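You operate a simulated robot arm through the tools that you are given. There is no shell and no other tool. Be economical: measure what you need, move in short steps, check, and stop when the job is done.

You run a simulated two-armed robot. Do the job below in one go: nothing can be reset, and whatever is moved stays where it is left.

TASK
Put the jug on the top of the fitting bench away on the shelf over the dye bench. Fetch the strainer from the top of the fitting bench and set it on the top of the sample bench. Open the cores door, take the green wipe from the top of the fitting bench and leave it on the top shelf of the cores cabinet, then shut the door. Take the green cartridge and leave it on the top of the fitting bench. Shut the blue drawer. Take the yellow nozzle from the top of the sample bench and leave it on the top of the fitting bench. Put the red tray on the top of the packing bench away on the base film deck top. Fetch the blue plug from the top of the check bench and set it on the top of the belt. Take the blue wipe on the top of the vice bench and put it away on the base film deck top. Open the reject lid. Any order will do. Set down upright: jug, strainer.

It is judged by the outcome, as a careful person would: the job done as asked, and still so three seconds after it is handed in. It fails if anything else is knocked over, pushed out of place, dropped, spilled or broken. A push-on lid holds only when it is set on centred and level and pressed home; a screw cap is set on level and turned clockwise until tight.

THE ROBOT
Two 7-joint arms with two-finger parallel grippers on one trunk, on a base that drives. Base frame: it is fixed to the floor where the robot stands at the start and does not move with it; the origin is under the middle of the robot, x ahead of it, y to its left, z up; the surface under the hand at the start is at about z = 85. Readings come in cm, rad, newtons and seconds.
The left shoulder is at the start at [8, 13.1, 94.7], the right one opposite. With the tool pointing down near the work surface each hand reaches from about 40 to 86 cm from the robot's upright axis, wherever it stands, measured 20 degrees to its own side. Places, roughly: base film deck top [-80, -650, 80]; blue drawer [20, 160, 80]; blue plug (9x9x6 cm) [-490, -560, 90]; blue wipe (10x6x3 cm) [0, -1130, 90]; cores door [-30, -260, 100]; green cartridge (2x2x4 cm) [0, 140, 80]; green wipe (11x7x2 cm) [70, 60, 90]; jug [75, 25, 100]; red tray (12x10x3 cm) [-440, -630, 80]; reject lid [-210, -30, 90]; shelf over the dye bench (42x12 cm) [-366, -1128, 120]; strainer (5x5x6 cm) [70, 40, 90]; top of the belt (61x23 cm) [-178, -172, 84]; top of the fitting bench [50, 10, 80]; top of the sample bench [10, 200, 80]; top shelf of the cores cabinet [-50, -260, 120]; yellow nozzle (3x3x3 cm) [10, 170, 80]. Payload 1.57 kg a hand.
The TCP of each hand is the grasp point between the finger pads, 3 cm short of the fingertips. In the tool frame z runs along the fingers and y along their closing line. The gripper opens to 11 cm. The fingers are 2.4 cm wide and 1.2 cm thick; the gripper's body (4.8 by 11.2 cm) begins 7.8 cm behind the TCP.
Orientation is told as [roll, pitch, yaw] about the base's x, y, z axes, in that order, counted from this pose: with the fingers straight down and closing along the base's y, the tool's x points along the base's -x, its y along +y and its z along -z.

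THE INTERFACE
- The arms move only by the tool drive_tool. It takes "left_moves", "right_moves" or both (then of equal length, played together; a hand with none holds still); each is a list of rows, each a list of 7 numbers: the closure in counts, from 0 (fully open) to 255 (shut), then the shift along the tool's x, y, z in units of 40 mm (1.0 is 40 mm), then the turn, a rotation vector about the tool's x, y, z in units of 4 degrees (1.0 is 4 degrees). In form: [[claw, x, y, z, wx, wy, wz], ...]. A call has 1 to 20 rows; each row shifts and turns the commanded pose from where the row before left it, along the tool's axes as they then stand. A call with a number of a shift or a turn outside -1 to 1 is refused whole. Rows are played at 5 a second. More than 5 cm and 0.15 rad between two rows, or a gripper value outside its range, and nothing of the call is played. A pose out of reach is approached as far as the arm can. The call stops where the force on the tool passes 40 N (or 10 N more than at its start, if that is more) or the arm is blocked; 0.2 s more then pass. The fingers move at their own pace (about 10.8 cm/s each) and stop on an object; they squeeze with about 34 N. The grip force told is the motor's: it shows also when the fingers shut on nothing. Time passes only in rows, and 0.2 s behind the last, so rows that do not move let the fingers close. It gives the time, the measured TCP pose, the force on the tool (base axes), the opening and the grip force at its end, in the units of the frame above (readings bear some noise), with the torque about the TCP (base axes, N m) and any sound that the robot's microphone picked up.
- Cameras (640 x 400 px; columns grow to the right, rows downward): "scene" is now at [-6.13, 1.81, 141.44]; the picture's right is [0.26, -0.97, 0.00], its down [-0.59, -0.16, -0.79] and it looks along [0.76, 0.20, -0.61] (base axes); focal length 233 px, centre (320, 200). "left" rides on the left gripper at [7, -1.6, -14.1] in its tool frame; the picture's right is [0.23, 0.97, 0.00], its down [-0.86, 0.20, -0.48] and it looks along [-0.47, 0.11, 0.88] (tool axes); focal length 222 px, centre (320, 200). "right" rides on the right gripper at [7, 1.6, -14.1] in its tool frame; the picture's right is [-0.23, 0.97, 0.00], its down [-0.85, -0.20, -0.48] and it looks along [-0.47, -0.11, 0.88] (tool axes); focal length 222 px, centre (320, 200). There is no depth. A picture from a camera that has moved, and an enlarged one, comes with that camera's place and axes in the base frame and with its lens. The place of the scene camera against the robot may be out by one fixed shift of up to 1.2 cm in any direction.
- capture(camera): a new picture of that camera. It takes no simulated time.
- drive_base(legs): drives the robot by 1 to 6 legs, each [ahead, left, turn to the left] in cm, cm and rad, along the robot's own axes; the way and the turn of a leg run together, so that a leg with both is an arc; at most 150 cm and 3.142 rad a leg. The arms and the cameras ride along, it lands a little off, and it stops where it bumps. It gives what a move gives.
- head_to(pan, tilt): turns the head with the scene camera to pan (to the left, within 1.902 rad either way) and tilt (down, from -0.506 to 1.204), counted from straight ahead of the robot. It gives what a move gives.
- inspect(camera, box): a new picture of the part [left, top, right, bottom] of that camera's present view, enlarged. It takes no simulated time.
- sign_off(): hands the job in; it is judged then, once.

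Work in short steps. Places have to be worked out from the pictures, the camera data and where the tool is seen: move nearer, look again, correct. Check each grasp and each placing, and mend what went wrong. You have 525 turns and 318 pictures in all, those below and enlarged ones among them. Open the grippers and draw the arms clear of the work before you hand the job in, unless the task says otherwise; then end with one line.

The tools are called after "Emit:" as name(argument=value, ...) on one line, values as JSON. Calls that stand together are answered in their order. drive_tool: Moves the arms, as the interface text tells. Its arguments: {"type":"object","properties":{"left_moves":{"type":"array"},"right_moves":{"type":"array"}},"required":[]} The other tools are called the same way: drive_base (legs) drives the base; head_to (pan, tilt) turns the head that bears the scene camera; capture (camera) takes a picture; inspect (camera, box) takes an enlarged picture of a part of a camera's view; sign_off () hands the job in.

At the start:

```text
t: 0.0
left_eef_pos: [41.84, 45.61, 119.27]
left_tcp_rot: [0.001, 0.0, 0.001]
left_ft_force: [-0.7, -1.6, 0.0]
left_ft_torque: [0.01, 0.01, 0.02]
left_grip_width: 11.01
left_grasp_force: 0.1
right_eef_pos: [50.41, 9.23, 110.18]
right_tcp_rot: [0.0, 0.001, 0.0]
right_ft_force: [-0.8, -0.1, 0.6]
right_ft_torque: [-0.01, -0.01, 0.03]
right_grip_width: 11.0
right_grasp_force: 0.1
robot x, y, heading: [-0.2, 0.15, 0.003]
head pan, tilt: [0.258, 0.66]
```

scene: 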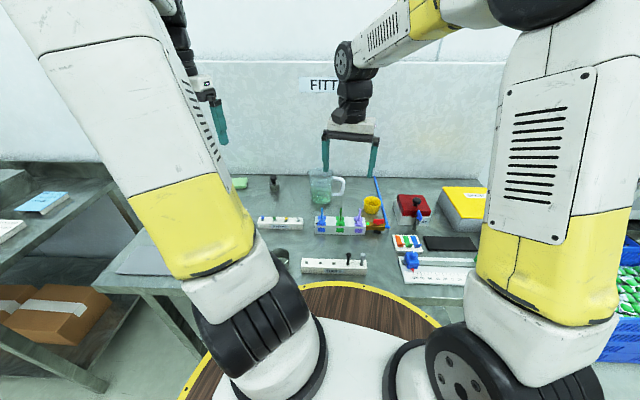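
right: 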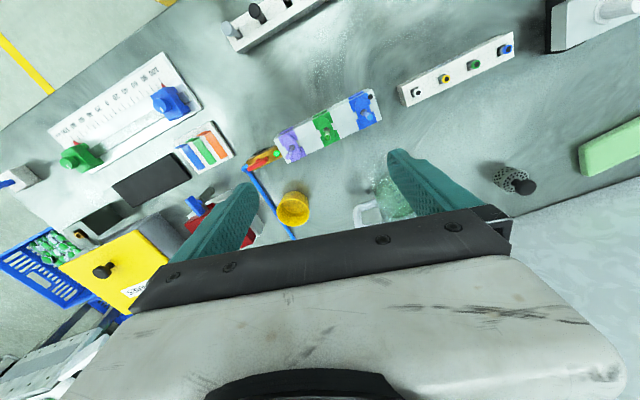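
left: 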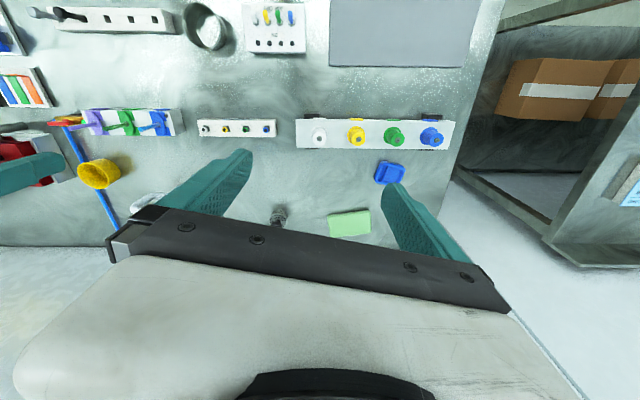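

I'll begin with a closer look at the objects on the fitting bench.

Emit:
inspect(camera="left", box=[100, 100, 460, 260])

Emit:
inspect(camera="scene", box=[200, 150, 500, 300])

Emit:
head_to(pan=1.4, tilt=0.5)

Emit:
capture(camera="scene")

```text
1.78 times, centred on (280, 180) of left
camera zoom: at [34.78, 43.89, 133.37], right [-0.23, 0.97, 0.0], down [0.86, 0.2, 0.48], along [0.47, 0.11, -0.88], focal length 395 px, centre (391, 236)
```

zoom: 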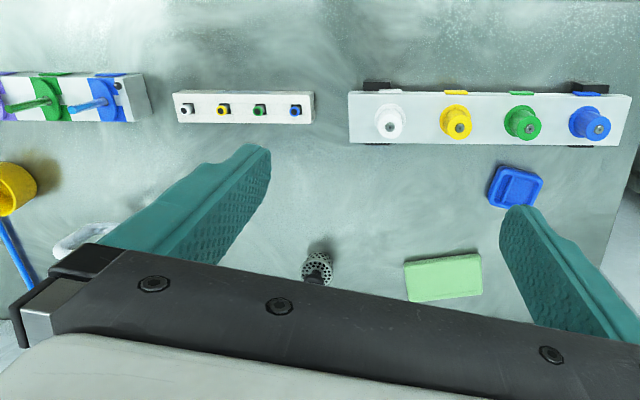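

```text
2.13 times, centred on (350, 225) of scene
camera zoom: at [-6.13, 1.81, 141.44], right [0.26, -0.97, 0.0], down [-0.59, -0.16, -0.79], along [0.76, 0.2, -0.61], focal length 497 px, centre (256, 147)
```

zoom: 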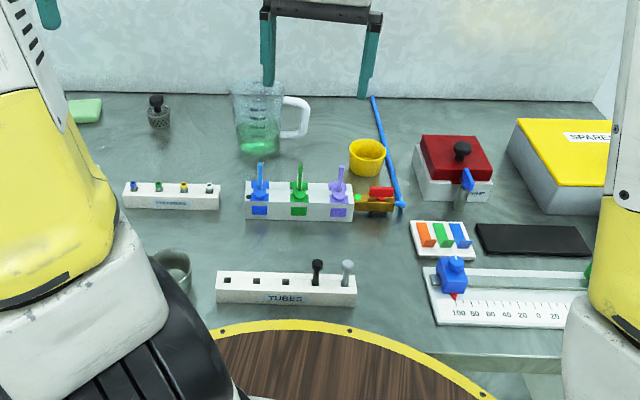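

```text
t: 1.4
left_eef_pos: [41.7, 45.8, 119.25]
left_tcp_rot: [-0.002, -0.001, 0.001]
left_ft_force: [0.3, -0.3, -1.0]
left_ft_torque: [-0.04, 0.0, 0.0]
left_grip_width: 11.0
left_grasp_force: 0.1
right_eef_pos: [50.33, 9.14, 110.29]
right_tcp_rot: [-0.001, -0.001, -0.002]
right_ft_force: [-0.3, 0.2, 0.4]
right_ft_torque: [0.0, 0.01, 0.03]
right_grip_width: 11.0
right_grasp_force: 0.1
robot x, y, heading: [-0.15, -0.01, 0.0]
head pan, tilt: [1.4, 0.499]
```

```text
312 pictures are left
camera scene: at [-12.93, 8.56, 142.87], right [0.99, -0.17, 0.0], down [-0.08, -0.47, -0.88], along [0.15, 0.86, -0.48], focal length 233 px, centre (320, 200)
```

scene: 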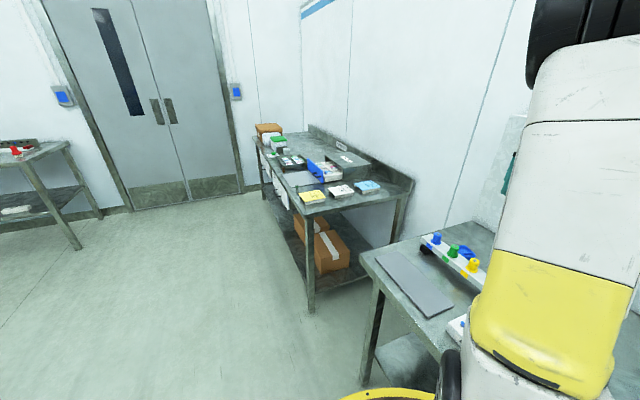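

The strainer is at about [65.4, 41] and the jug at about [67, 20], half full. I move the left hand toward the strainer for a close look.

Emit:
drive_tool(left_moves=[[0, -0.6, -0.2, 0.8, 0, 0, 0], [0, -0.6, -0.2, 0.8, 0, 0, 0], [0, -0.6, -0.2, 0.8, 0, 0, 0], [0, -0.6, -0.2, 0.8, 0, 0, 0], [0, -0.6, -0.2, 0.8, 0, 0, 0], [0, -0.6, -0.2, 0.4, 0, 0, 0]])

Emit:
capture(camera="left")

```text
t: 2.8
left_eef_pos: [56.12, 40.95, 101.48]
left_tcp_rot: [0.001, 0.0, 0.001]
left_ft_force: [-0.9, 0.1, 0.4]
left_ft_torque: [0.01, -0.01, 0.0]
left_grip_width: 11.02
left_grasp_force: 0.0
right_eef_pos: [50.37, 8.98, 110.25]
right_tcp_rot: [-0.001, 0.001, 0.0]
right_ft_force: [-1.1, 0.2, -1.0]
right_ft_torque: [-0.02, 0.02, 0.0]
right_grip_width: 10.98
right_grasp_force: 0.1
robot x, y, heading: [0.04, 0.43, -0.001]
head pan, tilt: [1.4, 0.499]
```

```text
311 pictures are left
camera left: at [49.14, 39.12, 115.73], right [-0.23, 0.97, 0.0], down [0.85, 0.2, 0.48], along [0.47, 0.11, -0.88], focal length 222 px, centre (320, 200)
```

left: 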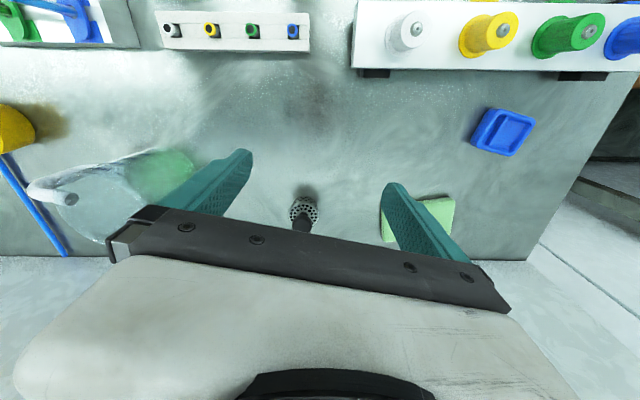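

The strainer sits at roughly [67, 40.8]. I centre the hand over it and descend.

Emit:
drive_tool(left_moves=[[0, -0.9, 0, 0, 0, 0, 0], [0, -0.9, 0, 0.2, 0, 0, 0], [0, -0.7, 0, 0.6, 0, 0, 0]])

Emit:
capture(camera="left")

```text
t: 3.6
left_eef_pos: [66.12, 40.87, 98.32]
left_tcp_rot: [0.001, 0.0, 0.0]
left_ft_force: [-0.2, 0.2, 0.5]
left_ft_torque: [-0.02, -0.04, 0.02]
left_grip_width: 11.01
left_grasp_force: 0.0
right_eef_pos: [50.27, 9.17, 110.25]
right_tcp_rot: [0.001, -0.002, 0.001]
right_ft_force: [0.8, 0.1, -0.7]
right_ft_torque: [-0.02, -0.02, 0.02]
right_grip_width: 11.02
right_grasp_force: 0.2
robot x, y, heading: [0.29, 0.08, 0.005]
head pan, tilt: [1.4, 0.499]
```

```text
310 pictures are left
camera left: at [59.12, 39.09, 112.36], right [-0.23, 0.97, 0.0], down [0.86, 0.2, 0.48], along [0.47, 0.11, -0.88], focal length 222 px, centre (320, 200)
```

left: 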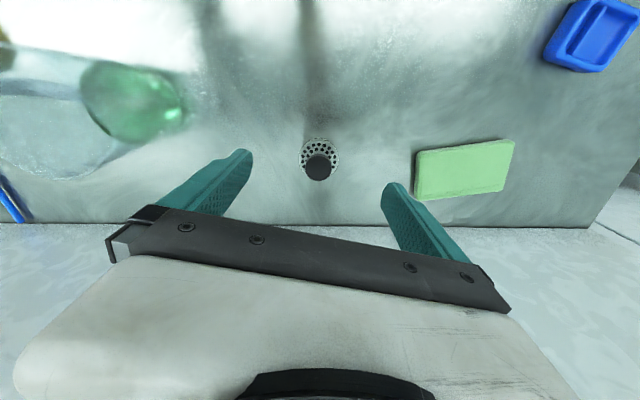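

The strainer is at about [66.8, 40.8], right under the hand. I go down and close on it.

Emit:
drive_tool(left_moves=[[0, -0.17, 0, 0.8, 0, 0, 0], [0, 0, 0, 0.8, 0, 0, 0], [0, 0, 0, 0.4, 0, 0, 0], [0, 0, 0, 0.3, 0, 0, 0], [255, 0, 0, 0, 0, 0, 0], [255, 0, 0, 0, 0, 0, 0], [255, 0, 0, 0, 0, 0, 0]])

Emit:
capture(camera="left")

```text
t: 5.2
left_eef_pos: [66.84, 40.84, 89.13]
left_tcp_rot: [0.001, -0.001, -0.001]
left_ft_force: [0.2, -0.1, 0.1]
left_ft_torque: [0.0, 0.01, 0.0]
left_grip_width: 4.44
left_grasp_force: 33.5
right_eef_pos: [50.33, 9.09, 110.11]
right_tcp_rot: [-0.001, -0.001, 0.001]
right_ft_force: [-0.1, -0.2, -0.5]
right_ft_torque: [0.01, 0.0, -0.01]
right_grip_width: 11.0
right_grasp_force: 0.1
robot x, y, heading: [0.04, -0.39, -0.002]
head pan, tilt: [1.4, 0.499]
```

```text
309 pictures are left
camera left: at [59.84, 39.09, 103.31], right [-0.23, 0.97, 0.0], down [0.86, 0.2, 0.48], along [0.47, 0.11, -0.88], focal length 222 px, centre (320, 200)
```

left: 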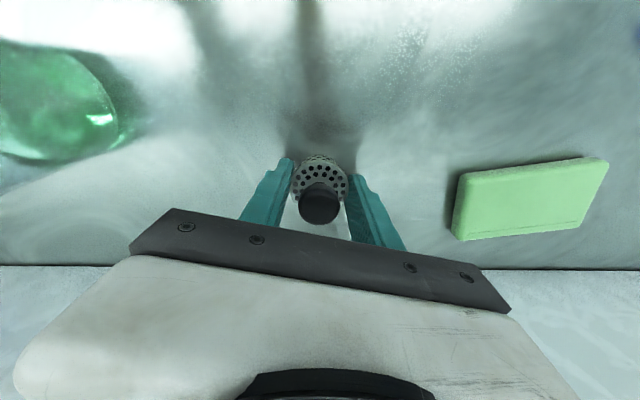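

Strainer gripped (4.44 cm). I lift it straight up and draw it back.

Emit:
drive_tool(left_moves=[[255, 0, 0, -0.6, 0, 0, 0], [255, 0, 0, -1, 0, 0, 0], [255, 0, 0, -1, 0, 0, 0], [255, 0, 0, -1, 0, 0, 0], [255, 0, 0, -1, 0, 0, 0], [255, 0.8, 0, -0.7, 0, 0, 0], [255, 1, 0, -0.4, 0, 0, 0], [255, 1, 0, 0, 0, 0, 0], [255, 1, 0, 0, 0, 0, 0], [255, 1, 0, 0, 0, 0, 0], [255, 0.8, 0, 0, 0, 0, 0]], right_moves=[[0, 0, 0, 0, 0, 0, 0], [0, 0, 0, -1, 0, 0, 0], [0, 0, 0, -1, 0, 0, 0], [0, 0, 0, -0.5, 0, 0, 0], [0, 0.5, 0, 0, 0, 0, 0], [0, 0.5, 0, 0, 0, 0, 0], [0, 0.5, 0, 0, 0, 0, 0], [0, 0, 0, 0, 0, 0, 0], [0, 0, 0, 0, 0, 0, 0], [0, 0, 0, 0, 0, 0, 0], [0, 0, 0, 0, 0, 0, 0]])

Emit:
drive_base(legs=[[-35, 0, 0], [0, 100, 0]])

Emit:
head_to(pan=0.5, tilt=0.8)

Emit:
capture(camera="scene")

```text
t: 7.6
left_eef_pos: [44.29, 40.84, 112.01]
left_tcp_rot: [0.001, 0.0, 0.0]
left_ft_force: [0.2, -0.2, -0.4]
left_ft_torque: [0.01, 0.03, -0.02]
left_grip_width: 4.42
left_grasp_force: 33.7
right_eef_pos: [44.36, 8.87, 120.13]
right_tcp_rot: [0.001, -0.001, 0.0]
right_ft_force: [-0.1, 0.3, -0.7]
right_ft_torque: [0.02, 0.04, 0.0]
right_grip_width: 11.03
right_grasp_force: 0.1
robot x, y, heading: [0.02, -0.19, -0.001]
head pan, tilt: [1.4, 0.499]
```

```text
t: 14.6
left_eef_pos: [9.14, 141.17, 112.1]
left_tcp_rot: [0.001, -0.001, -0.002]
left_ft_force: [-0.2, 0.0, -0.7]
left_ft_torque: [-0.03, 0.02, -0.02]
left_grip_width: 4.43
left_grasp_force: 33.8
right_eef_pos: [9.14, 109.27, 120.17]
right_tcp_rot: [0.0, -0.001, -0.001]
right_ft_force: [0.0, 0.1, 0.4]
right_ft_torque: [-0.01, 0.02, -0.01]
right_grip_width: 11.01
right_grasp_force: 0.1
robot x, y, heading: [-35.55, 100.31, -0.005]
head pan, tilt: [1.4, 0.499]
```

```text
t: 15.8
left_eef_pos: [9.11, 140.97, 111.95]
left_tcp_rot: [-0.001, 0.001, -0.001]
left_ft_force: [-0.6, -0.2, -0.4]
left_ft_torque: [-0.01, -0.01, -0.02]
left_grip_width: 4.42
left_grasp_force: 33.8
right_eef_pos: [9.06, 109.35, 120.22]
right_tcp_rot: [0.0, 0.0, -0.002]
right_ft_force: [-0.2, 1.0, -0.1]
right_ft_torque: [0.0, 0.01, 0.01]
right_grip_width: 11.02
right_grasp_force: 0.0
robot x, y, heading: [-35.52, 100.37, -0.001]
head pan, tilt: [0.499, 0.799]
```

```text
308 pictures are left
camera scene: at [-42.71, 103.74, 140.28], right [0.48, -0.88, 0.0], down [-0.63, -0.34, -0.7], along [0.61, 0.33, -0.72], focal length 233 px, centre (320, 200)
```

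scene: 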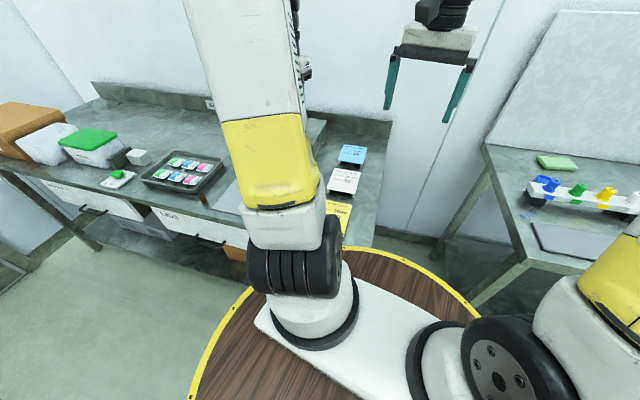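

I check the sample bench through the hand cameras and with the head more to the left.

Emit:
capture(camera="left")

Emit:
head_to(pan=1.0, tilt=0.6)

Emit:
capture(camera="scene")

```text
307 pictures are left
camera left: at [2.13, 139.32, 126.18], right [-0.23, 0.97, 0.0], down [0.86, 0.2, 0.48], along [0.47, 0.11, -0.88], focal length 222 px, centre (320, 200)
```

left: 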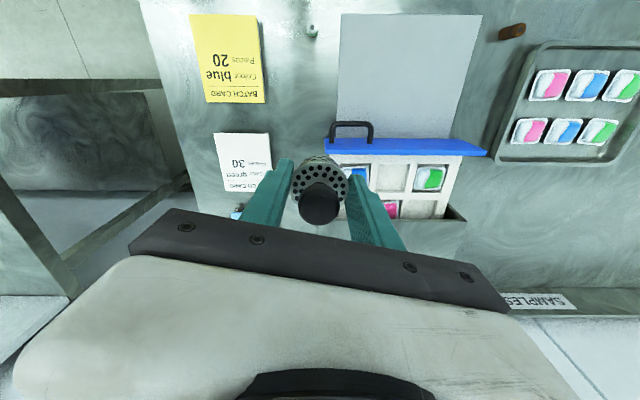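

```text
t: 16.8
left_eef_pos: [9.04, 141.07, 112.04]
left_tcp_rot: [-0.001, -0.001, -0.001]
left_ft_force: [0.4, -0.1, -1.4]
left_ft_torque: [-0.04, 0.06, 0.01]
left_grip_width: 4.39
left_grasp_force: 34.4
right_eef_pos: [9.05, 109.18, 120.34]
right_tcp_rot: [0.0, 0.001, -0.002]
right_ft_force: [-0.3, -0.3, 0.5]
right_ft_torque: [-0.03, -0.02, 0.01]
right_grip_width: 11.0
right_grasp_force: 0.2
robot x, y, heading: [-35.34, 100.34, 0.001]
head pan, tilt: [1.0, 0.6]
```

```text
306 pictures are left
camera scene: at [-45.01, 107.31, 141.96], right [0.84, -0.54, 0.0], down [-0.31, -0.48, -0.82], along [0.45, 0.69, -0.57], focal length 233 px, centre (320, 200)
```

scene: 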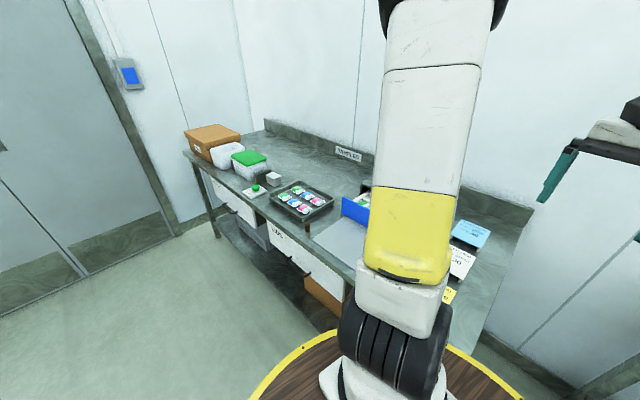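

I zoom in on the small items near the front edge.

Emit:
inspect(camera="left", box=[260, 0, 560, 180])

Emit:
inspect(camera="scene", box=[180, 110, 380, 260])

```text
2.13 times, centred on (410, 90) of left
camera zoom: at [2.13, 139.32, 126.18], right [-0.23, 0.97, 0.0], down [0.86, 0.2, 0.48], along [0.47, 0.11, -0.88], focal length 474 px, centre (128, 435)
```

zoom: 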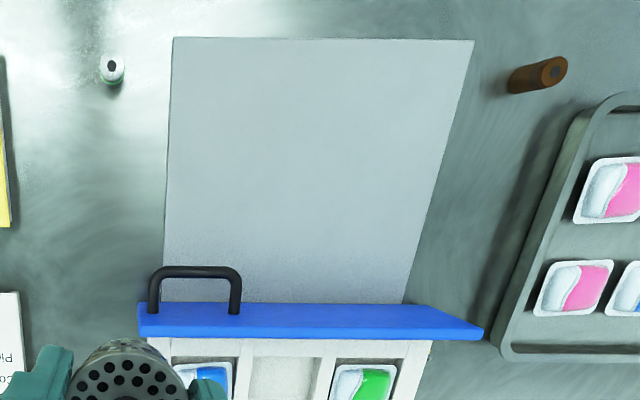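

```text
2.67 times, centred on (280, 185) of scene
camera zoom: at [-45.01, 107.31, 141.96], right [0.84, -0.54, 0.0], down [-0.31, -0.48, -0.82], along [0.45, 0.69, -0.57], focal length 622 px, centre (427, 240)
```

zoom: 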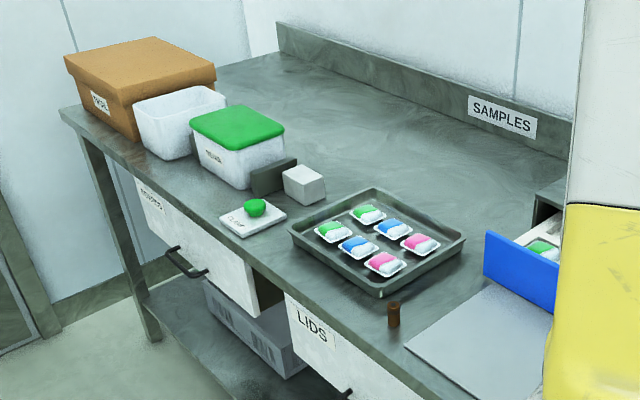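

The sample bench stands turned by about 0.22 rad, its front edge running from [-3,100] toward [-35,259]. I back off, square up to it and slide left along it.

Emit:
drive_base(legs=[[-13, 0, 0.22], [0, 55, 0]])

Emit:
head_to(pan=-0.1, tilt=0.7)

Emit:
capture(camera="scene")

Emit:
capture(camera="right")

Emit:
capture(camera="left")

```text
t: 20.8
left_eef_pos: [-26.15, 202.43, 112.09]
left_tcp_rot: [0.0, -0.001, 0.225]
left_ft_force: [0.4, 0.0, -0.8]
left_ft_torque: [-0.02, -0.03, 0.01]
left_grip_width: 4.42
left_grasp_force: 34.3
right_eef_pos: [-19.02, 171.3, 120.03]
right_tcp_rot: [0.001, 0.001, 0.223]
right_ft_force: [0.3, -0.9, -0.4]
right_ft_torque: [0.03, -0.04, 0.04]
right_grip_width: 11.0
right_grasp_force: 0.1
robot x, y, heading: [-60.33, 152.76, 0.224]
head pan, tilt: [1.0, 0.6]
```

```text
t: 22.1
left_eef_pos: [-26.06, 202.33, 112.07]
left_tcp_rot: [-0.001, 0.001, 0.224]
left_ft_force: [0.5, -0.7, -0.6]
left_ft_torque: [-0.01, 0.0, 0.06]
left_grip_width: 4.39
left_grasp_force: 34.0
right_eef_pos: [-19.08, 171.29, 120.21]
right_tcp_rot: [-0.001, 0.0, 0.224]
right_ft_force: [-0.4, -0.3, -0.3]
right_ft_torque: [-0.01, -0.03, -0.01]
right_grip_width: 10.97
right_grasp_force: 0.0
robot x, y, heading: [-60.15, 152.78, 0.226]
head pan, tilt: [-0.099, 0.7]
```

```text
303 pictures are left
camera scene: at [-66.01, 150.25, 141.1], right [0.12, -0.99, 0.0], down [-0.64, -0.08, -0.76], along [0.76, 0.09, -0.64], focal length 233 px, centre (320, 200)
```

scene: 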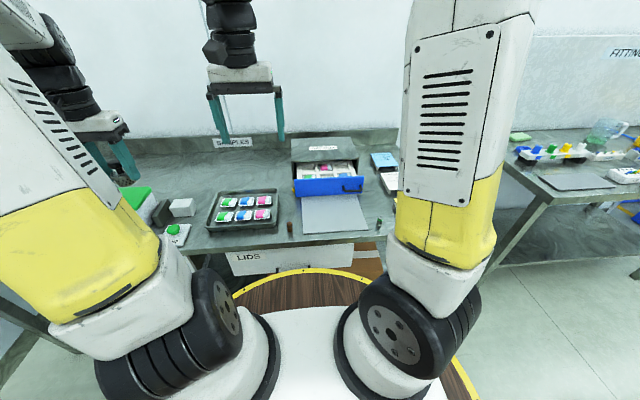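

```text
302 pictures are left
camera right: at [-26.1, 171.3, 134.32], right [0.01, 1.0, 0.0], down [0.88, -0.01, 0.48], along [0.48, 0.0, -0.88], focal length 222 px, centre (320, 200)
```

right: 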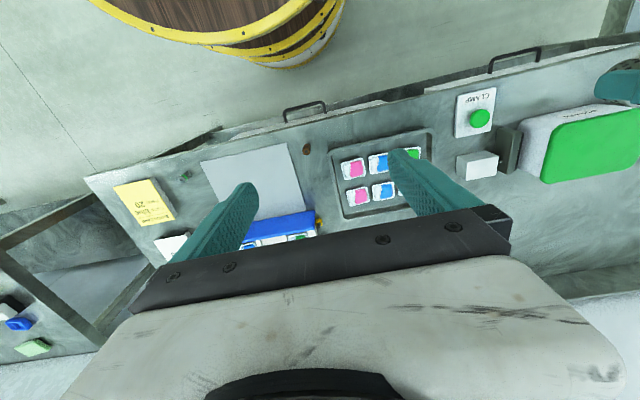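

```text
301 pictures are left
camera left: at [-32.51, 199.06, 126.18], right [-0.44, 0.9, 0.0], down [0.79, 0.38, 0.48], along [0.43, 0.21, -0.88], focal length 222 px, centre (320, 200)
```

left: 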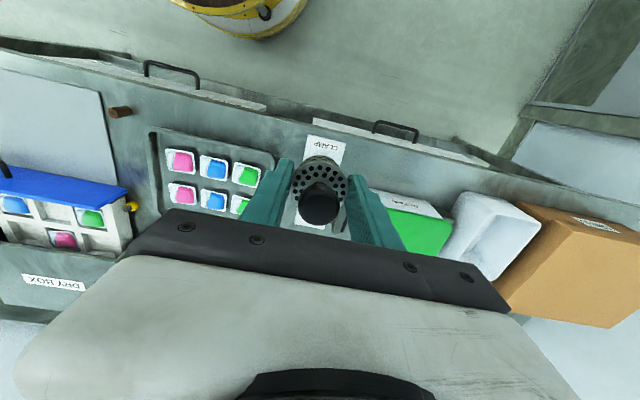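

The yellow nozzle is beside the drawer at about [5.5, 171]; the green cartridge is at about [-7, 141]. I'll set the strainer down behind the tray at about [8, 192], moving the right hand out of the way first.

Emit:
drive_tool(left_moves=[[255, 0, 0, 0, 0, 0, 0], [255, 0, 0, 0, 0, 0, 0], [255, -1, -0.5, 0, 0, 0, 0], [255, -1, -0.5, 0, 0, 0, 0], [255, -1, -0.5, 0, 0, 0, 0], [255, -1, -0.6, 0, 0, 0, 0], [255, -1, -0.6, 0, 0, 0, 0], [255, -1, -0.6, 0, 0, 0, 0], [255, -1, -0.6, 0, 0, 0, 0], [255, -0.7, -0.4, 0, 0, 0, 0]], right_moves=[[0, 0, -1, 0, 0, 0, 0], [0, 0, -1, 0, 0, 0, 0], [0, 0, -1, 0, 0, 0, 0], [0, 0, -1, 0, 0, 0, 0], [0, 0, -1, 0, 0, 0, 0], [0, 0, 0, 0, 0, 0, 0], [0, 0, 0, 0, 0, 0, 0], [0, 0, 0, 0, 0, 0, 0], [0, 0, 0, 0, 0, 0, 0], [0, 0, 0, 0, 0, 0, 0]])

Emit:
capture(camera="left")

Emit:
capture(camera="scene")

```text
t: 24.4
left_eef_pos: [7.74, 192.36, 112.06]
left_tcp_rot: [-0.002, 0.001, 0.224]
left_ft_force: [-1.1, 0.6, 0.3]
left_ft_torque: [-0.01, -0.05, 0.0]
left_grip_width: 4.41
left_grasp_force: 34.6
right_eef_pos: [-14.58, 151.74, 120.09]
right_tcp_rot: [0.0, 0.001, 0.222]
right_ft_force: [0.0, 0.0, -0.2]
right_ft_torque: [-0.01, -0.01, 0.04]
right_grip_width: 11.01
right_grasp_force: 0.1
robot x, y, heading: [-60.28, 152.6, 0.226]
head pan, tilt: [-0.099, 0.7]
```

```text
300 pictures are left
camera left: at [1.35, 189.1, 126.23], right [-0.44, 0.9, 0.0], down [0.79, 0.38, 0.48], along [0.43, 0.21, -0.88], focal length 222 px, centre (320, 200)
```

left: 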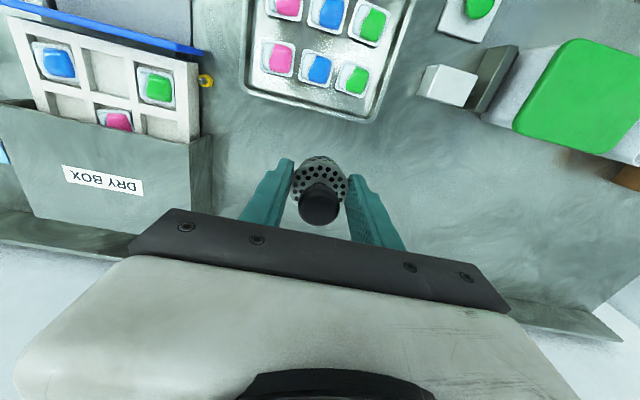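

```text
299 pictures are left
camera scene: at [-66.04, 150.24, 141.1], right [0.12, -0.99, 0.0], down [-0.64, -0.08, -0.76], along [0.76, 0.09, -0.64], focal length 233 px, centre (320, 200)
```

scene: 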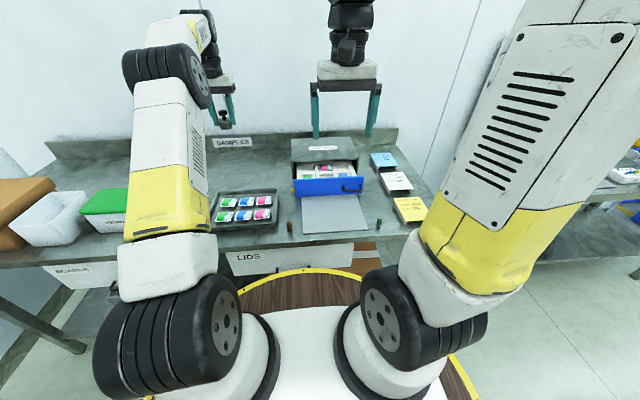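

The spot is clear. I lower the strainer to just above the bench.

Emit:
drive_tool(left_moves=[[255, 0, 0, 1, 0, 0, 0], [255, 0, 0, 1, 0, 0, 0], [255, 0, 0, 1, 0, 0, 0], [255, 0, 0, 1, 0, 0, 0], [255, 0, 0, 1, 0, 0, 0], [255, 0, 0, 0.4, 0, 0, 0], [255, 0, 0, 0.1, 0, 0, 0], [255, 0, 0, 0.1, 0, 0, 0]])

Emit:
inspect(camera="left", box=[240, 120, 400, 240])

```text
t: 26.1
left_eef_pos: [7.8, 192.45, 89.58]
left_tcp_rot: [0.0, -0.001, 0.224]
left_ft_force: [-0.1, 0.1, 0.8]
left_ft_torque: [0.0, 0.0, -0.01]
left_grip_width: 4.4
left_grasp_force: 34.6
right_eef_pos: [-14.5, 151.79, 120.22]
right_tcp_rot: [0.001, 0.0, 0.225]
right_ft_force: [-0.1, 0.0, 0.5]
right_ft_torque: [0.01, -0.01, -0.04]
right_grip_width: 11.02
right_grasp_force: 0.0
robot x, y, heading: [-60.44, 152.69, 0.223]
head pan, tilt: [-0.099, 0.7]
```

```text
3.33 times, centred on (320, 180) of left
camera zoom: at [1.33, 189.08, 103.77], right [-0.44, 0.9, 0.0], down [0.79, 0.38, 0.48], along [0.43, 0.21, -0.88], focal length 740 px, centre (320, 267)
```

zoom: 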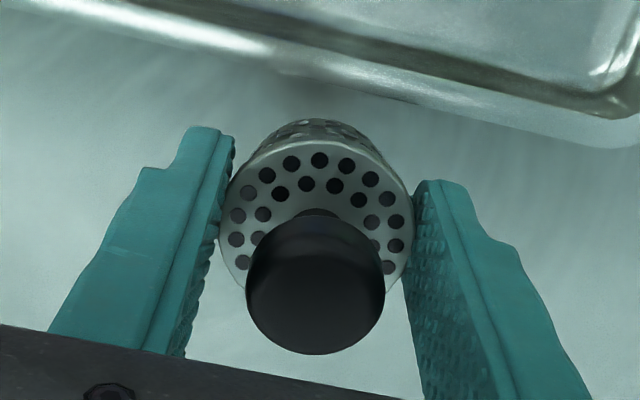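

No contact yet at z=89.6. I lower in 2 mm steps and watch the force.

Emit:
drive_tool(left_moves=[[255, 0, 0, 0.05, 0, 0, 0], [255, 0, 0, 0.05, 0, 0, 0]])

```text
t: 26.8
left_eef_pos: [7.71, 192.47, 89.27]
left_tcp_rot: [0.001, -0.001, 0.222]
left_ft_force: [0.3, 0.5, -1.1]
left_ft_torque: [0.0, -0.02, 0.0]
left_grip_width: 4.42
left_grasp_force: 34.2
right_eef_pos: [-14.58, 151.72, 120.27]
right_tcp_rot: [0.0, 0.0, 0.224]
right_ft_force: [0.3, 0.2, -0.7]
right_ft_torque: [0.01, -0.02, -0.03]
right_grip_width: 11.01
right_grasp_force: 0.0
robot x, y, heading: [-60.2, 152.66, 0.22]
head pan, tilt: [-0.099, 0.7]
```

I continue down in small steps.

Emit:
drive_tool(left_moves=[[255, 0, 0, 0.05, 0, 0, 0], [255, 0, 0, 0.05, 0, 0, 0]])

```text
t: 27.4
left_eef_pos: [7.74, 192.47, 88.71]
left_tcp_rot: [-0.001, -0.001, 0.221]
left_ft_force: [-0.2, 0.0, -1.2]
left_ft_torque: [0.03, 0.02, 0.0]
left_grip_width: 4.41
left_grasp_force: 34.0
right_eef_pos: [-14.47, 151.77, 120.21]
right_tcp_rot: [0.0, 0.001, 0.224]
right_ft_force: [0.0, -0.2, 0.3]
right_ft_torque: [-0.02, -0.01, -0.01]
right_grip_width: 11.01
right_grasp_force: 0.0
robot x, y, heading: [-60.13, 152.31, 0.222]
head pan, tilt: [-0.099, 0.7]
```

Still nothing; a few more small steps.

Emit:
drive_tool(left_moves=[[255, 0, 0, 0.05, 0, 0, 0], [255, 0, 0, 0.05, 0, 0, 0], [255, 0, 0, 0.05, 0, 0, 0]])

Emit:
inspect(camera="left", box=[200, 80, 440, 240])

```text
t: 28.1
left_eef_pos: [7.71, 192.4, 88.15]
left_tcp_rot: [0.0, -0.002, 0.225]
left_ft_force: [-0.3, -0.7, -1.1]
left_ft_torque: [-0.02, 0.02, 0.0]
left_grip_width: 4.4
left_grasp_force: 32.7
right_eef_pos: [-14.57, 151.83, 120.25]
right_tcp_rot: [-0.001, 0.0, 0.223]
right_ft_force: [-0.5, 0.0, -0.3]
right_ft_torque: [0.05, -0.03, -0.01]
right_grip_width: 11.02
right_grasp_force: 0.0
robot x, y, heading: [-60.47, 152.89, 0.221]
head pan, tilt: [-0.099, 0.7]
```

```text
2.50 times, centred on (320, 160) of left
camera zoom: at [1.33, 189.07, 102.36], right [-0.44, 0.9, 0.0], down [0.79, 0.38, 0.48], along [0.43, 0.21, -0.88], focal length 555 px, centre (320, 300)
```

zoom: 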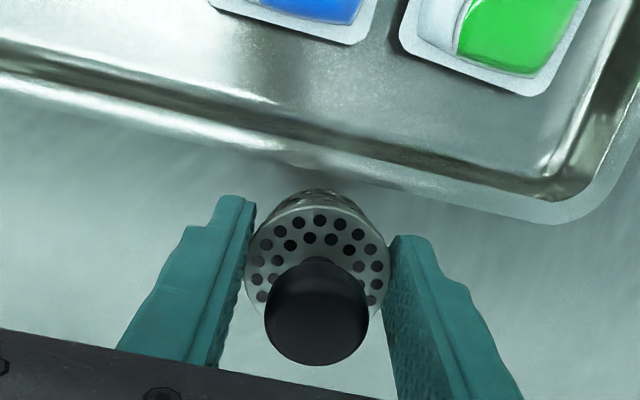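

The shadow shows the strainer still hovering; I continue down carefully.

Emit:
drive_tool(left_moves=[[255, 0, 0, 0.06, 0, 0, 0], [255, 0, 0, 0.06, 0, 0, 0], [255, 0, 0, 0.06, 0, 0, 0], [255, 0, 0, 0.06, 0, 0, 0]])

```text
t: 29.1
left_eef_pos: [7.72, 192.43, 87.37]
left_tcp_rot: [0.0, -0.001, 0.222]
left_ft_force: [-0.4, 0.5, 0.0]
left_ft_torque: [0.01, -0.01, -0.01]
left_grip_width: 4.43
left_grasp_force: 34.0
right_eef_pos: [-14.5, 151.78, 120.22]
right_tcp_rot: [-0.001, -0.002, 0.224]
right_ft_force: [0.7, 0.3, -1.0]
right_ft_torque: [0.0, -0.03, 0.01]
right_grip_width: 11.02
right_grasp_force: 0.1
robot x, y, heading: [-60.62, 152.81, 0.224]
head pan, tilt: [-0.099, 0.7]
```

Force remains zero, so I go on.

Emit:
drive_tool(left_moves=[[255, 0, 0, 0.06, 0, 0, 0], [255, 0, 0, 0.06, 0, 0, 0], [255, 0, 0, 0.06, 0, 0, 0], [255, 0, 0, 0.06, 0, 0, 0]])

Emit:
inspect(camera="left", box=[200, 80, 440, 240])

```text
t: 30.1
left_eef_pos: [7.77, 192.46, 86.28]
left_tcp_rot: [-0.002, -0.001, 0.224]
left_ft_force: [0.1, -0.2, -0.6]
left_ft_torque: [0.04, 0.02, -0.01]
left_grip_width: 4.44
left_grasp_force: 34.1
right_eef_pos: [-14.56, 151.71, 120.25]
right_tcp_rot: [0.0, 0.0, 0.224]
right_ft_force: [0.0, -0.4, -0.3]
right_ft_torque: [0.01, -0.03, 0.04]
right_grip_width: 11.03
right_grasp_force: 0.0
robot x, y, heading: [-60.4, 152.88, 0.224]
head pan, tilt: [-0.099, 0.7]
```

```text
2.50 times, centred on (320, 160) of left
camera zoom: at [1.34, 189.09, 100.43], right [-0.44, 0.9, 0.0], down [0.79, 0.38, 0.48], along [0.43, 0.21, -0.88], focal length 555 px, centre (320, 300)
```

zoom: 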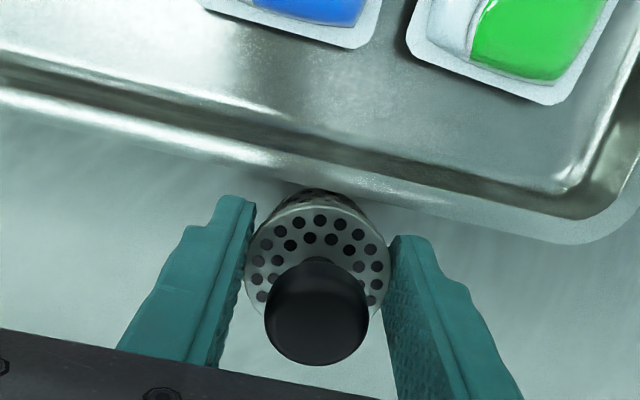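

The tray's rim is close behind the strainer; I shift 2 cm further toward the wall before lowering on.

Emit:
drive_tool(left_moves=[[255, -0.3, 0, 0, 0, 0, 0], [255, -0.3, 0, 0, 0, 0, 0], [255, 0, 0, 0.06, 0, 0, 0], [255, 0, 0, 0.06, 0, 0, 0], [255, 0, 0, 0.06, 0, 0, 0]])

Emit:
inspect(camera="left", box=[200, 80, 440, 240])

```text
t: 31.4
left_eef_pos: [9.96, 192.94, 85.54]
left_tcp_rot: [0.0, 0.001, 0.225]
left_ft_force: [-0.6, -0.2, -1.0]
left_ft_torque: [0.04, 0.02, 0.0]
left_grip_width: 4.41
left_grasp_force: 34.6
right_eef_pos: [-14.54, 151.8, 120.15]
right_tcp_rot: [0.001, -0.001, 0.225]
right_ft_force: [-0.7, -0.2, 0.4]
right_ft_torque: [-0.02, 0.01, -0.03]
right_grip_width: 10.99
right_grasp_force: 0.0
robot x, y, heading: [-60.52, 152.45, 0.224]
head pan, tilt: [-0.099, 0.7]
```

```text
2.50 times, centred on (320, 160) of left
camera zoom: at [3.67, 189.6, 99.71], right [-0.44, 0.9, 0.0], down [0.79, 0.38, 0.48], along [0.43, 0.21, -0.88], focal length 555 px, centre (320, 300)
```

zoom: 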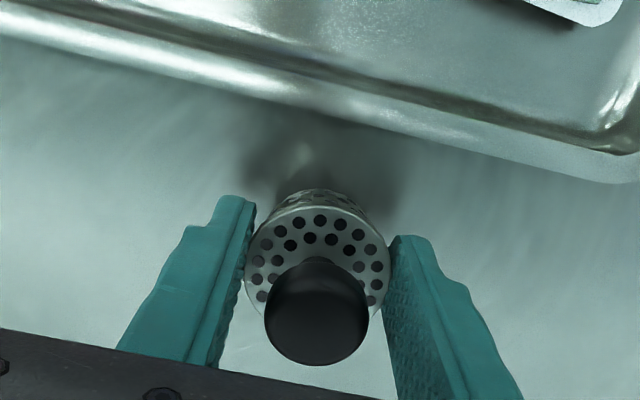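

Nearly there; I continue in small steps.

Emit:
drive_tool(left_moves=[[255, 0, 0, 0.06, 0, 0, 0], [255, 0, 0, 0.06, 0, 0, 0], [255, 0, 0, 0.06, 0, 0, 0]])

```text
t: 32.1
left_eef_pos: [10.07, 192.98, 84.79]
left_tcp_rot: [0.0, 0.001, 0.224]
left_ft_force: [-0.1, 1.3, -0.6]
left_ft_torque: [-0.02, 0.02, 0.02]
left_grip_width: 4.42
left_grasp_force: 33.9
right_eef_pos: [-14.58, 151.73, 120.15]
right_tcp_rot: [0.0, 0.0, 0.223]
right_ft_force: [0.1, 0.3, -0.1]
right_ft_torque: [0.01, -0.01, 0.02]
right_grip_width: 10.98
right_grasp_force: 0.1
robot x, y, heading: [-60.74, 152.5, 0.225]
head pan, tilt: [-0.099, 0.7]
```

Emit:
drive_tool(left_moves=[[255, 0, 0, 0.05, 0, 0, 0], [255, 0, 0, 0.05, 0, 0, 0], [255, 0, 0, 0.05, 0, 0, 0]])

Emit:
inspect(camera="left", box=[200, 80, 440, 240])

```text
t: 33.0
left_eef_pos: [10.05, 192.89, 84.34]
left_tcp_rot: [0.0, 0.001, 0.223]
left_ft_force: [0.4, -0.6, -0.2]
left_ft_torque: [-0.01, -0.02, 0.04]
left_grip_width: 4.41
left_grasp_force: 33.8
right_eef_pos: [-14.57, 151.71, 120.17]
right_tcp_rot: [0.0, 0.0, 0.222]
right_ft_force: [0.7, -0.4, 0.0]
right_ft_torque: [-0.01, -0.02, 0.0]
right_grip_width: 11.02
right_grasp_force: 0.0
robot x, y, heading: [-60.55, 152.73, 0.225]
head pan, tilt: [-0.099, 0.7]
```

```text
2.50 times, centred on (320, 160) of left
camera zoom: at [3.67, 189.62, 98.44], right [-0.44, 0.9, 0.0], down [0.79, 0.38, 0.48], along [0.43, 0.21, -0.88], focal length 555 px, centre (320, 300)
```

zoom: 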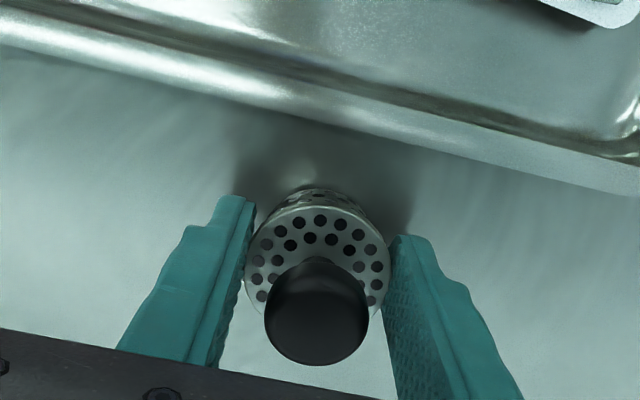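

Emit:
drive_tool(left_moves=[[255, 0, 0, 0.05, 0, 0, 0], [255, 0, 0, 0.05, 0, 0, 0]])

Emit:
drive_tool(left_moves=[[255, 0, 0, 0.05, 0, 0, 0], [255, 0, 0, 0.05, 0, 0, 0]])

```text
t: 33.5
left_eef_pos: [10.04, 192.95, 84.07]
left_tcp_rot: [0.0, -0.003, 0.223]
left_ft_force: [-4.9, -1.4, 16.8]
left_ft_torque: [-0.11, 0.17, -0.01]
left_grip_width: 4.43
left_grasp_force: 34.4
right_eef_pos: [-14.67, 151.8, 120.28]
right_tcp_rot: [-0.001, -0.003, 0.224]
right_ft_force: [0.4, 0.9, 0.8]
right_ft_torque: [-0.01, 0.03, 0.0]
right_grip_width: 11.0
right_grasp_force: 0.1
robot x, y, heading: [-59.98, 152.5, 0.225]
head pan, tilt: [-0.099, 0.7]
```

```text
t: 34.1
left_eef_pos: [10.13, 192.99, 83.8]
left_tcp_rot: [0.003, -0.007, 0.224]
left_ft_force: [-0.9, 0.7, 32.3]
left_ft_torque: [0.06, -0.18, 0.06]
left_grip_width: 4.41
left_grasp_force: 34.4
right_eef_pos: [-14.8, 151.7, 120.28]
right_tcp_rot: [-0.001, -0.002, 0.225]
right_ft_force: [-0.6, 0.4, 0.5]
right_ft_torque: [0.02, -0.03, 0.03]
right_grip_width: 11.0
right_grasp_force: 0.1
robot x, y, heading: [-60.48, 152.98, 0.223]
head pan, tilt: [-0.099, 0.7]
```

Contact at z≈84 (so the sample bench top is at about 80). I ease off, release and raise.

Emit:
drive_tool(left_moves=[[255, 0, 0, -0.06, 0, 0, 0], [120, 0, 0, 0, 0, 0, 0], [0, 0, 0, 0, 0, 0, 0], [0, 0, 0, 0, 0, 0, 0], [0, 0, 0, -0.5, 0, 0, 0], [0, 0, 0, -1, 0, 0, 0], [0, 0, 0, -1, 0, 0, 0]])

Emit:
capture(camera="left")

```text
t: 35.8
left_eef_pos: [10.0, 192.82, 93.61]
left_tcp_rot: [0.001, 0.001, 0.221]
left_ft_force: [0.1, -0.5, -0.2]
left_ft_torque: [0.01, 0.0, -0.01]
left_grip_width: 11.01
left_grasp_force: 0.0
right_eef_pos: [-14.52, 151.76, 120.23]
right_tcp_rot: [-0.001, -0.001, 0.224]
right_ft_force: [0.0, -1.0, 0.4]
right_ft_torque: [0.01, -0.01, -0.03]
right_grip_width: 11.01
right_grasp_force: 0.1
robot x, y, heading: [-60.56, 152.45, 0.221]
head pan, tilt: [-0.099, 0.7]
```

```text
293 pictures are left
camera left: at [3.62, 189.51, 107.85], right [-0.44, 0.9, 0.0], down [0.79, 0.38, 0.48], along [0.43, 0.21, -0.88], focal length 222 px, centre (320, 200)
```

left: 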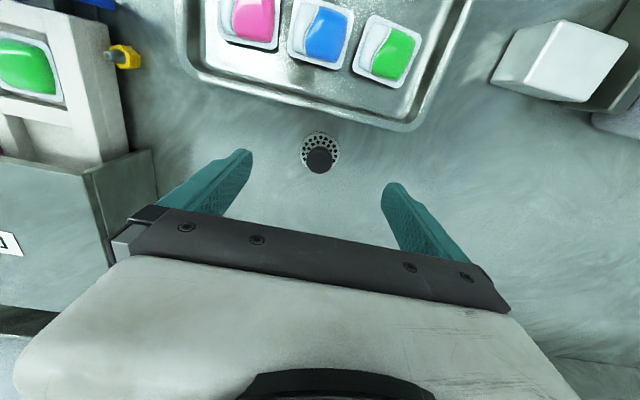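

The strainer stands upright. Next is the yellow nozzle at about [10.4, 171.3], right next to the drawer side. I move over it and turn the left gripper 90° so the fingers close parallel to the drawer side.

Emit:
drive_tool(left_moves=[[0, 0, 0, -0.8, 0, 0, 0], [0, 0.2, -0.9, -0.4, 0, 0, 0], [0, 0.2, -0.9, -0.4, 0, 0, 0], [0, 0.2, -0.9, 0, 0, 0, 0], [0, 0.2, -0.9, 0, 0, 0, 0], [0, 0.2, -0.9, 0, 0, 0, 0], [0, 0.1, -0.76, 0, 0, 0, 1], [0, 0, 0, 0, 0, 0, 1], [0, 0, 0, 0, 0, 0, 1], [0, 0, 0, 0, 0, 0, 1], [0, 0, 0, 0, 0, 0, 1], [0, 0, 0, 0, 0, 0, 1], [0, 0, 0, 0, 0, 0, 1], [0, 0, 0, 0, 0, 0, 1], [0, 0, 0, 0, 0, 0, 1], [0, 0, 0, 0, 0, 0, 1], [0, 0, 0, 0, 0, 0, 1], [0, 0, 0, 0, 0, 0, 1], [0, 0, 0, 0, 0, 0, 1], [0, 0, 0, 0, 0, 0, 1]])

Emit:
drive_tool(left_moves=[[0, 0, 0, 0, 0, 0, 1], [0, 0, 0, 0, 0, 0, 1], [0, 0, 0, 0, 0, 0, 1], [0, 0, 0, 0, 0, 0, 1], [0, 0, 0, 0, 0, 0, 1], [0, 0, 0, 0, 0, 0, 1], [0, 0, 0, 0, 0, 0, 1], [0, 0, 0, 0, 0, 0, 1], [0, 0, 0, 0, 0, 0, 0.5]])

Emit:
capture(camera="left")

```text
t: 40.0
left_eef_pos: [10.39, 171.42, 100.2]
left_tcp_rot: [0.0, 0.0, -0.755]
left_ft_force: [-0.3, 0.1, -0.1]
left_ft_torque: [-0.02, -0.01, -0.01]
left_grip_width: 10.98
left_grasp_force: 0.0
right_eef_pos: [-14.49, 151.9, 120.06]
right_tcp_rot: [0.001, -0.001, 0.223]
right_ft_force: [-0.2, 0.7, -0.9]
right_ft_torque: [-0.03, -0.03, 0.02]
right_grip_width: 10.99
right_grasp_force: 0.1
robot x, y, heading: [-60.55, 152.84, 0.222]
head pan, tilt: [-0.099, 0.7]
```

```text
t: 42.0
left_eef_pos: [10.3, 171.41, 100.08]
left_tcp_rot: [0.0, 0.0, -1.351]
left_ft_force: [0.5, 0.2, 0.7]
left_ft_torque: [0.02, 0.04, 0.0]
left_grip_width: 11.0
left_grasp_force: 0.0
right_eef_pos: [-14.48, 151.82, 120.19]
right_tcp_rot: [-0.001, -0.001, 0.224]
right_ft_force: [0.5, -0.2, -0.1]
right_ft_torque: [0.04, 0.03, -0.02]
right_grip_width: 11.02
right_grasp_force: 0.1
robot x, y, heading: [-60.27, 152.94, 0.224]
head pan, tilt: [-0.099, 0.7]
```

```text
292 pictures are left
camera left: at [7.34, 177.69, 114.26], right [0.9, 0.44, 0.0], down [0.38, -0.79, 0.48], along [0.21, -0.43, -0.88], focal length 222 px, centre (320, 200)
```

left: 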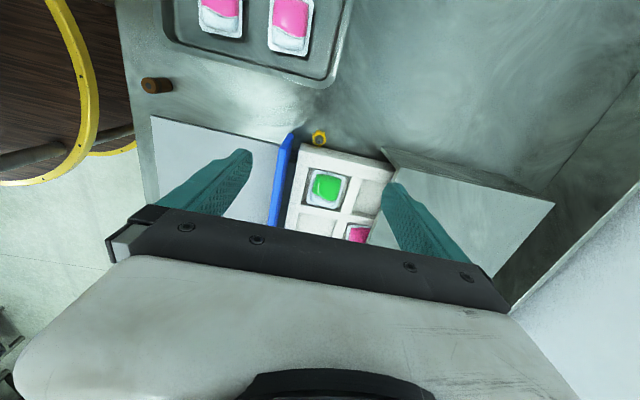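

Emit:
inspect(camera="left", box=[260, 100, 400, 200])

```text
4.00 times, centred on (330, 150) of left
camera zoom: at [7.34, 177.69, 114.26], right [0.9, 0.44, 0.0], down [0.38, -0.79, 0.48], along [0.21, -0.43, -0.88], focal length 888 px, centre (280, 400)
```

zoom: 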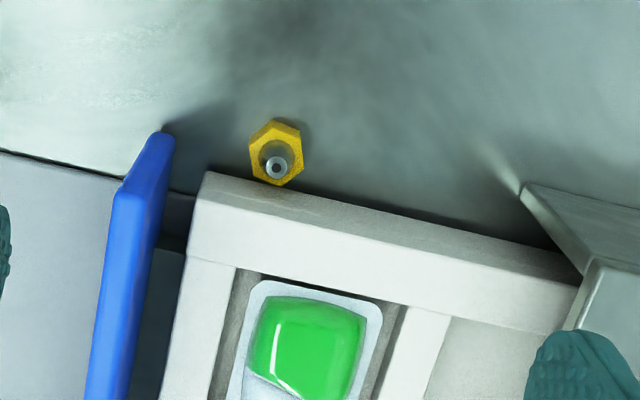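

The nozzle is at about [10.6, 170.8], 3.5 cm behind the blue front panel. I set the opening to about 4.4 cm, go part way down and check alignment.

Emit:
drive_tool(left_moves=[[153, 0.1, 0.1, 0.5, 0, 0, 0], [153, 0, 0, 0.8, 0, 0, 0], [153, 0, 0, 0.5, 0, 0, 0], [153, 0, 0, 0.2, 0, 0, 0]])

Emit:
inspect(camera="left", box=[240, 100, 400, 200])

```text
t: 43.0
left_eef_pos: [10.58, 171.97, 92.14]
left_tcp_rot: [0.001, -0.001, -1.346]
left_ft_force: [0.7, -0.3, 0.4]
left_ft_torque: [0.01, -0.01, -0.03]
left_grip_width: 4.4
left_grasp_force: 0.0
right_eef_pos: [-14.6, 151.84, 120.16]
right_tcp_rot: [0.0, 0.0, 0.224]
right_ft_force: [0.3, 0.3, -0.3]
right_ft_torque: [0.04, 0.0, -0.01]
right_grip_width: 11.01
right_grasp_force: 0.1
robot x, y, heading: [-60.51, 152.95, 0.221]
head pan, tilt: [-0.099, 0.7]
```

```text
4.00 times, centred on (320, 150) of left
camera zoom: at [7.59, 178.18, 106.24], right [0.9, 0.44, 0.0], down [0.38, -0.79, 0.48], along [0.21, -0.43, -0.88], focal length 888 px, centre (320, 400)
```

zoom: 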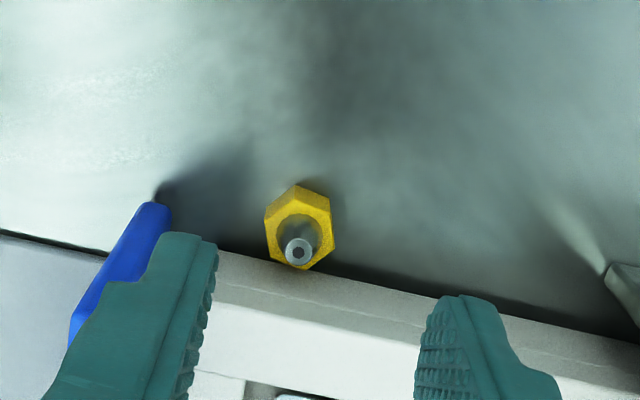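

Alignment is good. I shift 0.4 cm in toward the nozzle, descend and close.

Emit:
drive_tool(left_moves=[[153, -0.1, 0, 0.6, 0, 0, 0], [153, 0, 0, 0.6, 0, 0, 0], [153, 0, 0, 0.6, 0, 0, 0], [153, 0, 0, 0.3, 0, 0, 0], [153, 0, 0, 0.1, 0, 0, 0]])

Emit:
inspect(camera="left", box=[240, 100, 400, 240])

```text
t: 44.1
left_eef_pos: [10.8, 171.39, 83.31]
left_tcp_rot: [0.001, 0.0, -1.348]
left_ft_force: [-0.7, -0.2, 0.3]
left_ft_torque: [0.0, -0.03, 0.01]
left_grip_width: 4.39
left_grasp_force: 0.1
right_eef_pos: [-14.53, 151.72, 120.16]
right_tcp_rot: [0.0, 0.0, 0.221]
right_ft_force: [-0.5, 0.7, -0.1]
right_ft_torque: [0.02, -0.01, 0.02]
right_grip_width: 11.01
right_grasp_force: 0.1
robot x, y, heading: [-60.15, 152.55, 0.225]
head pan, tilt: [-0.099, 0.7]
```

```text
2.86 times, centred on (320, 170) of left
camera zoom: at [7.72, 177.77, 97.45], right [0.9, 0.44, 0.0], down [0.38, -0.79, 0.48], along [0.21, -0.43, -0.88], focal length 635 px, centre (320, 286)
```

zoom: 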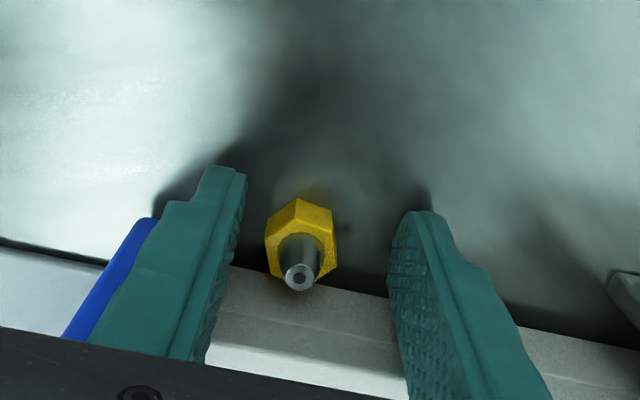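

The nozzle stands between the fingers; I close on it and lift.

Emit:
drive_tool(left_moves=[[255, 0, 0, 0, 0, 0, 0], [255, 0, 0, 0, 0, 0, 0], [255, 0, 0, 0, 0, 0, 0], [255, 0, 0, -0.5, 0, 0, 0], [255, 0, 0, -1, 0, 0, 0], [255, 0, 0, -1, 0, 0, 0], [255, 0, 0, -1, 0, 0, 0]])

Emit:
capture(camera="left")

```text
t: 45.8
left_eef_pos: [10.82, 171.53, 97.35]
left_tcp_rot: [-0.001, 0.001, -1.349]
left_ft_force: [0.4, 0.3, -0.8]
left_ft_torque: [-0.01, 0.03, -0.01]
left_grip_width: 1.99
left_grasp_force: 33.8
right_eef_pos: [-14.55, 151.91, 120.21]
right_tcp_rot: [0.0, 0.0, 0.224]
right_ft_force: [-0.3, 0.2, -0.2]
right_ft_torque: [0.0, 0.01, -0.01]
right_grip_width: 11.0
right_grasp_force: 0.0
robot x, y, heading: [-59.83, 152.76, 0.223]
head pan, tilt: [-0.099, 0.7]
```

```text
288 pictures are left
camera left: at [7.75, 177.79, 111.48], right [0.9, 0.44, 0.0], down [0.38, -0.79, 0.48], along [0.21, -0.43, -0.88], focal length 222 px, centre (320, 200)
```

left: 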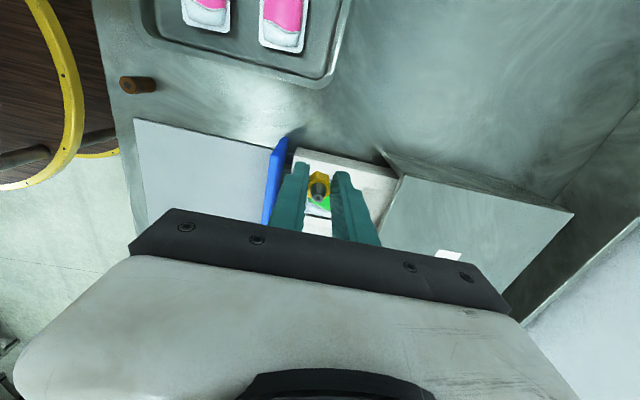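

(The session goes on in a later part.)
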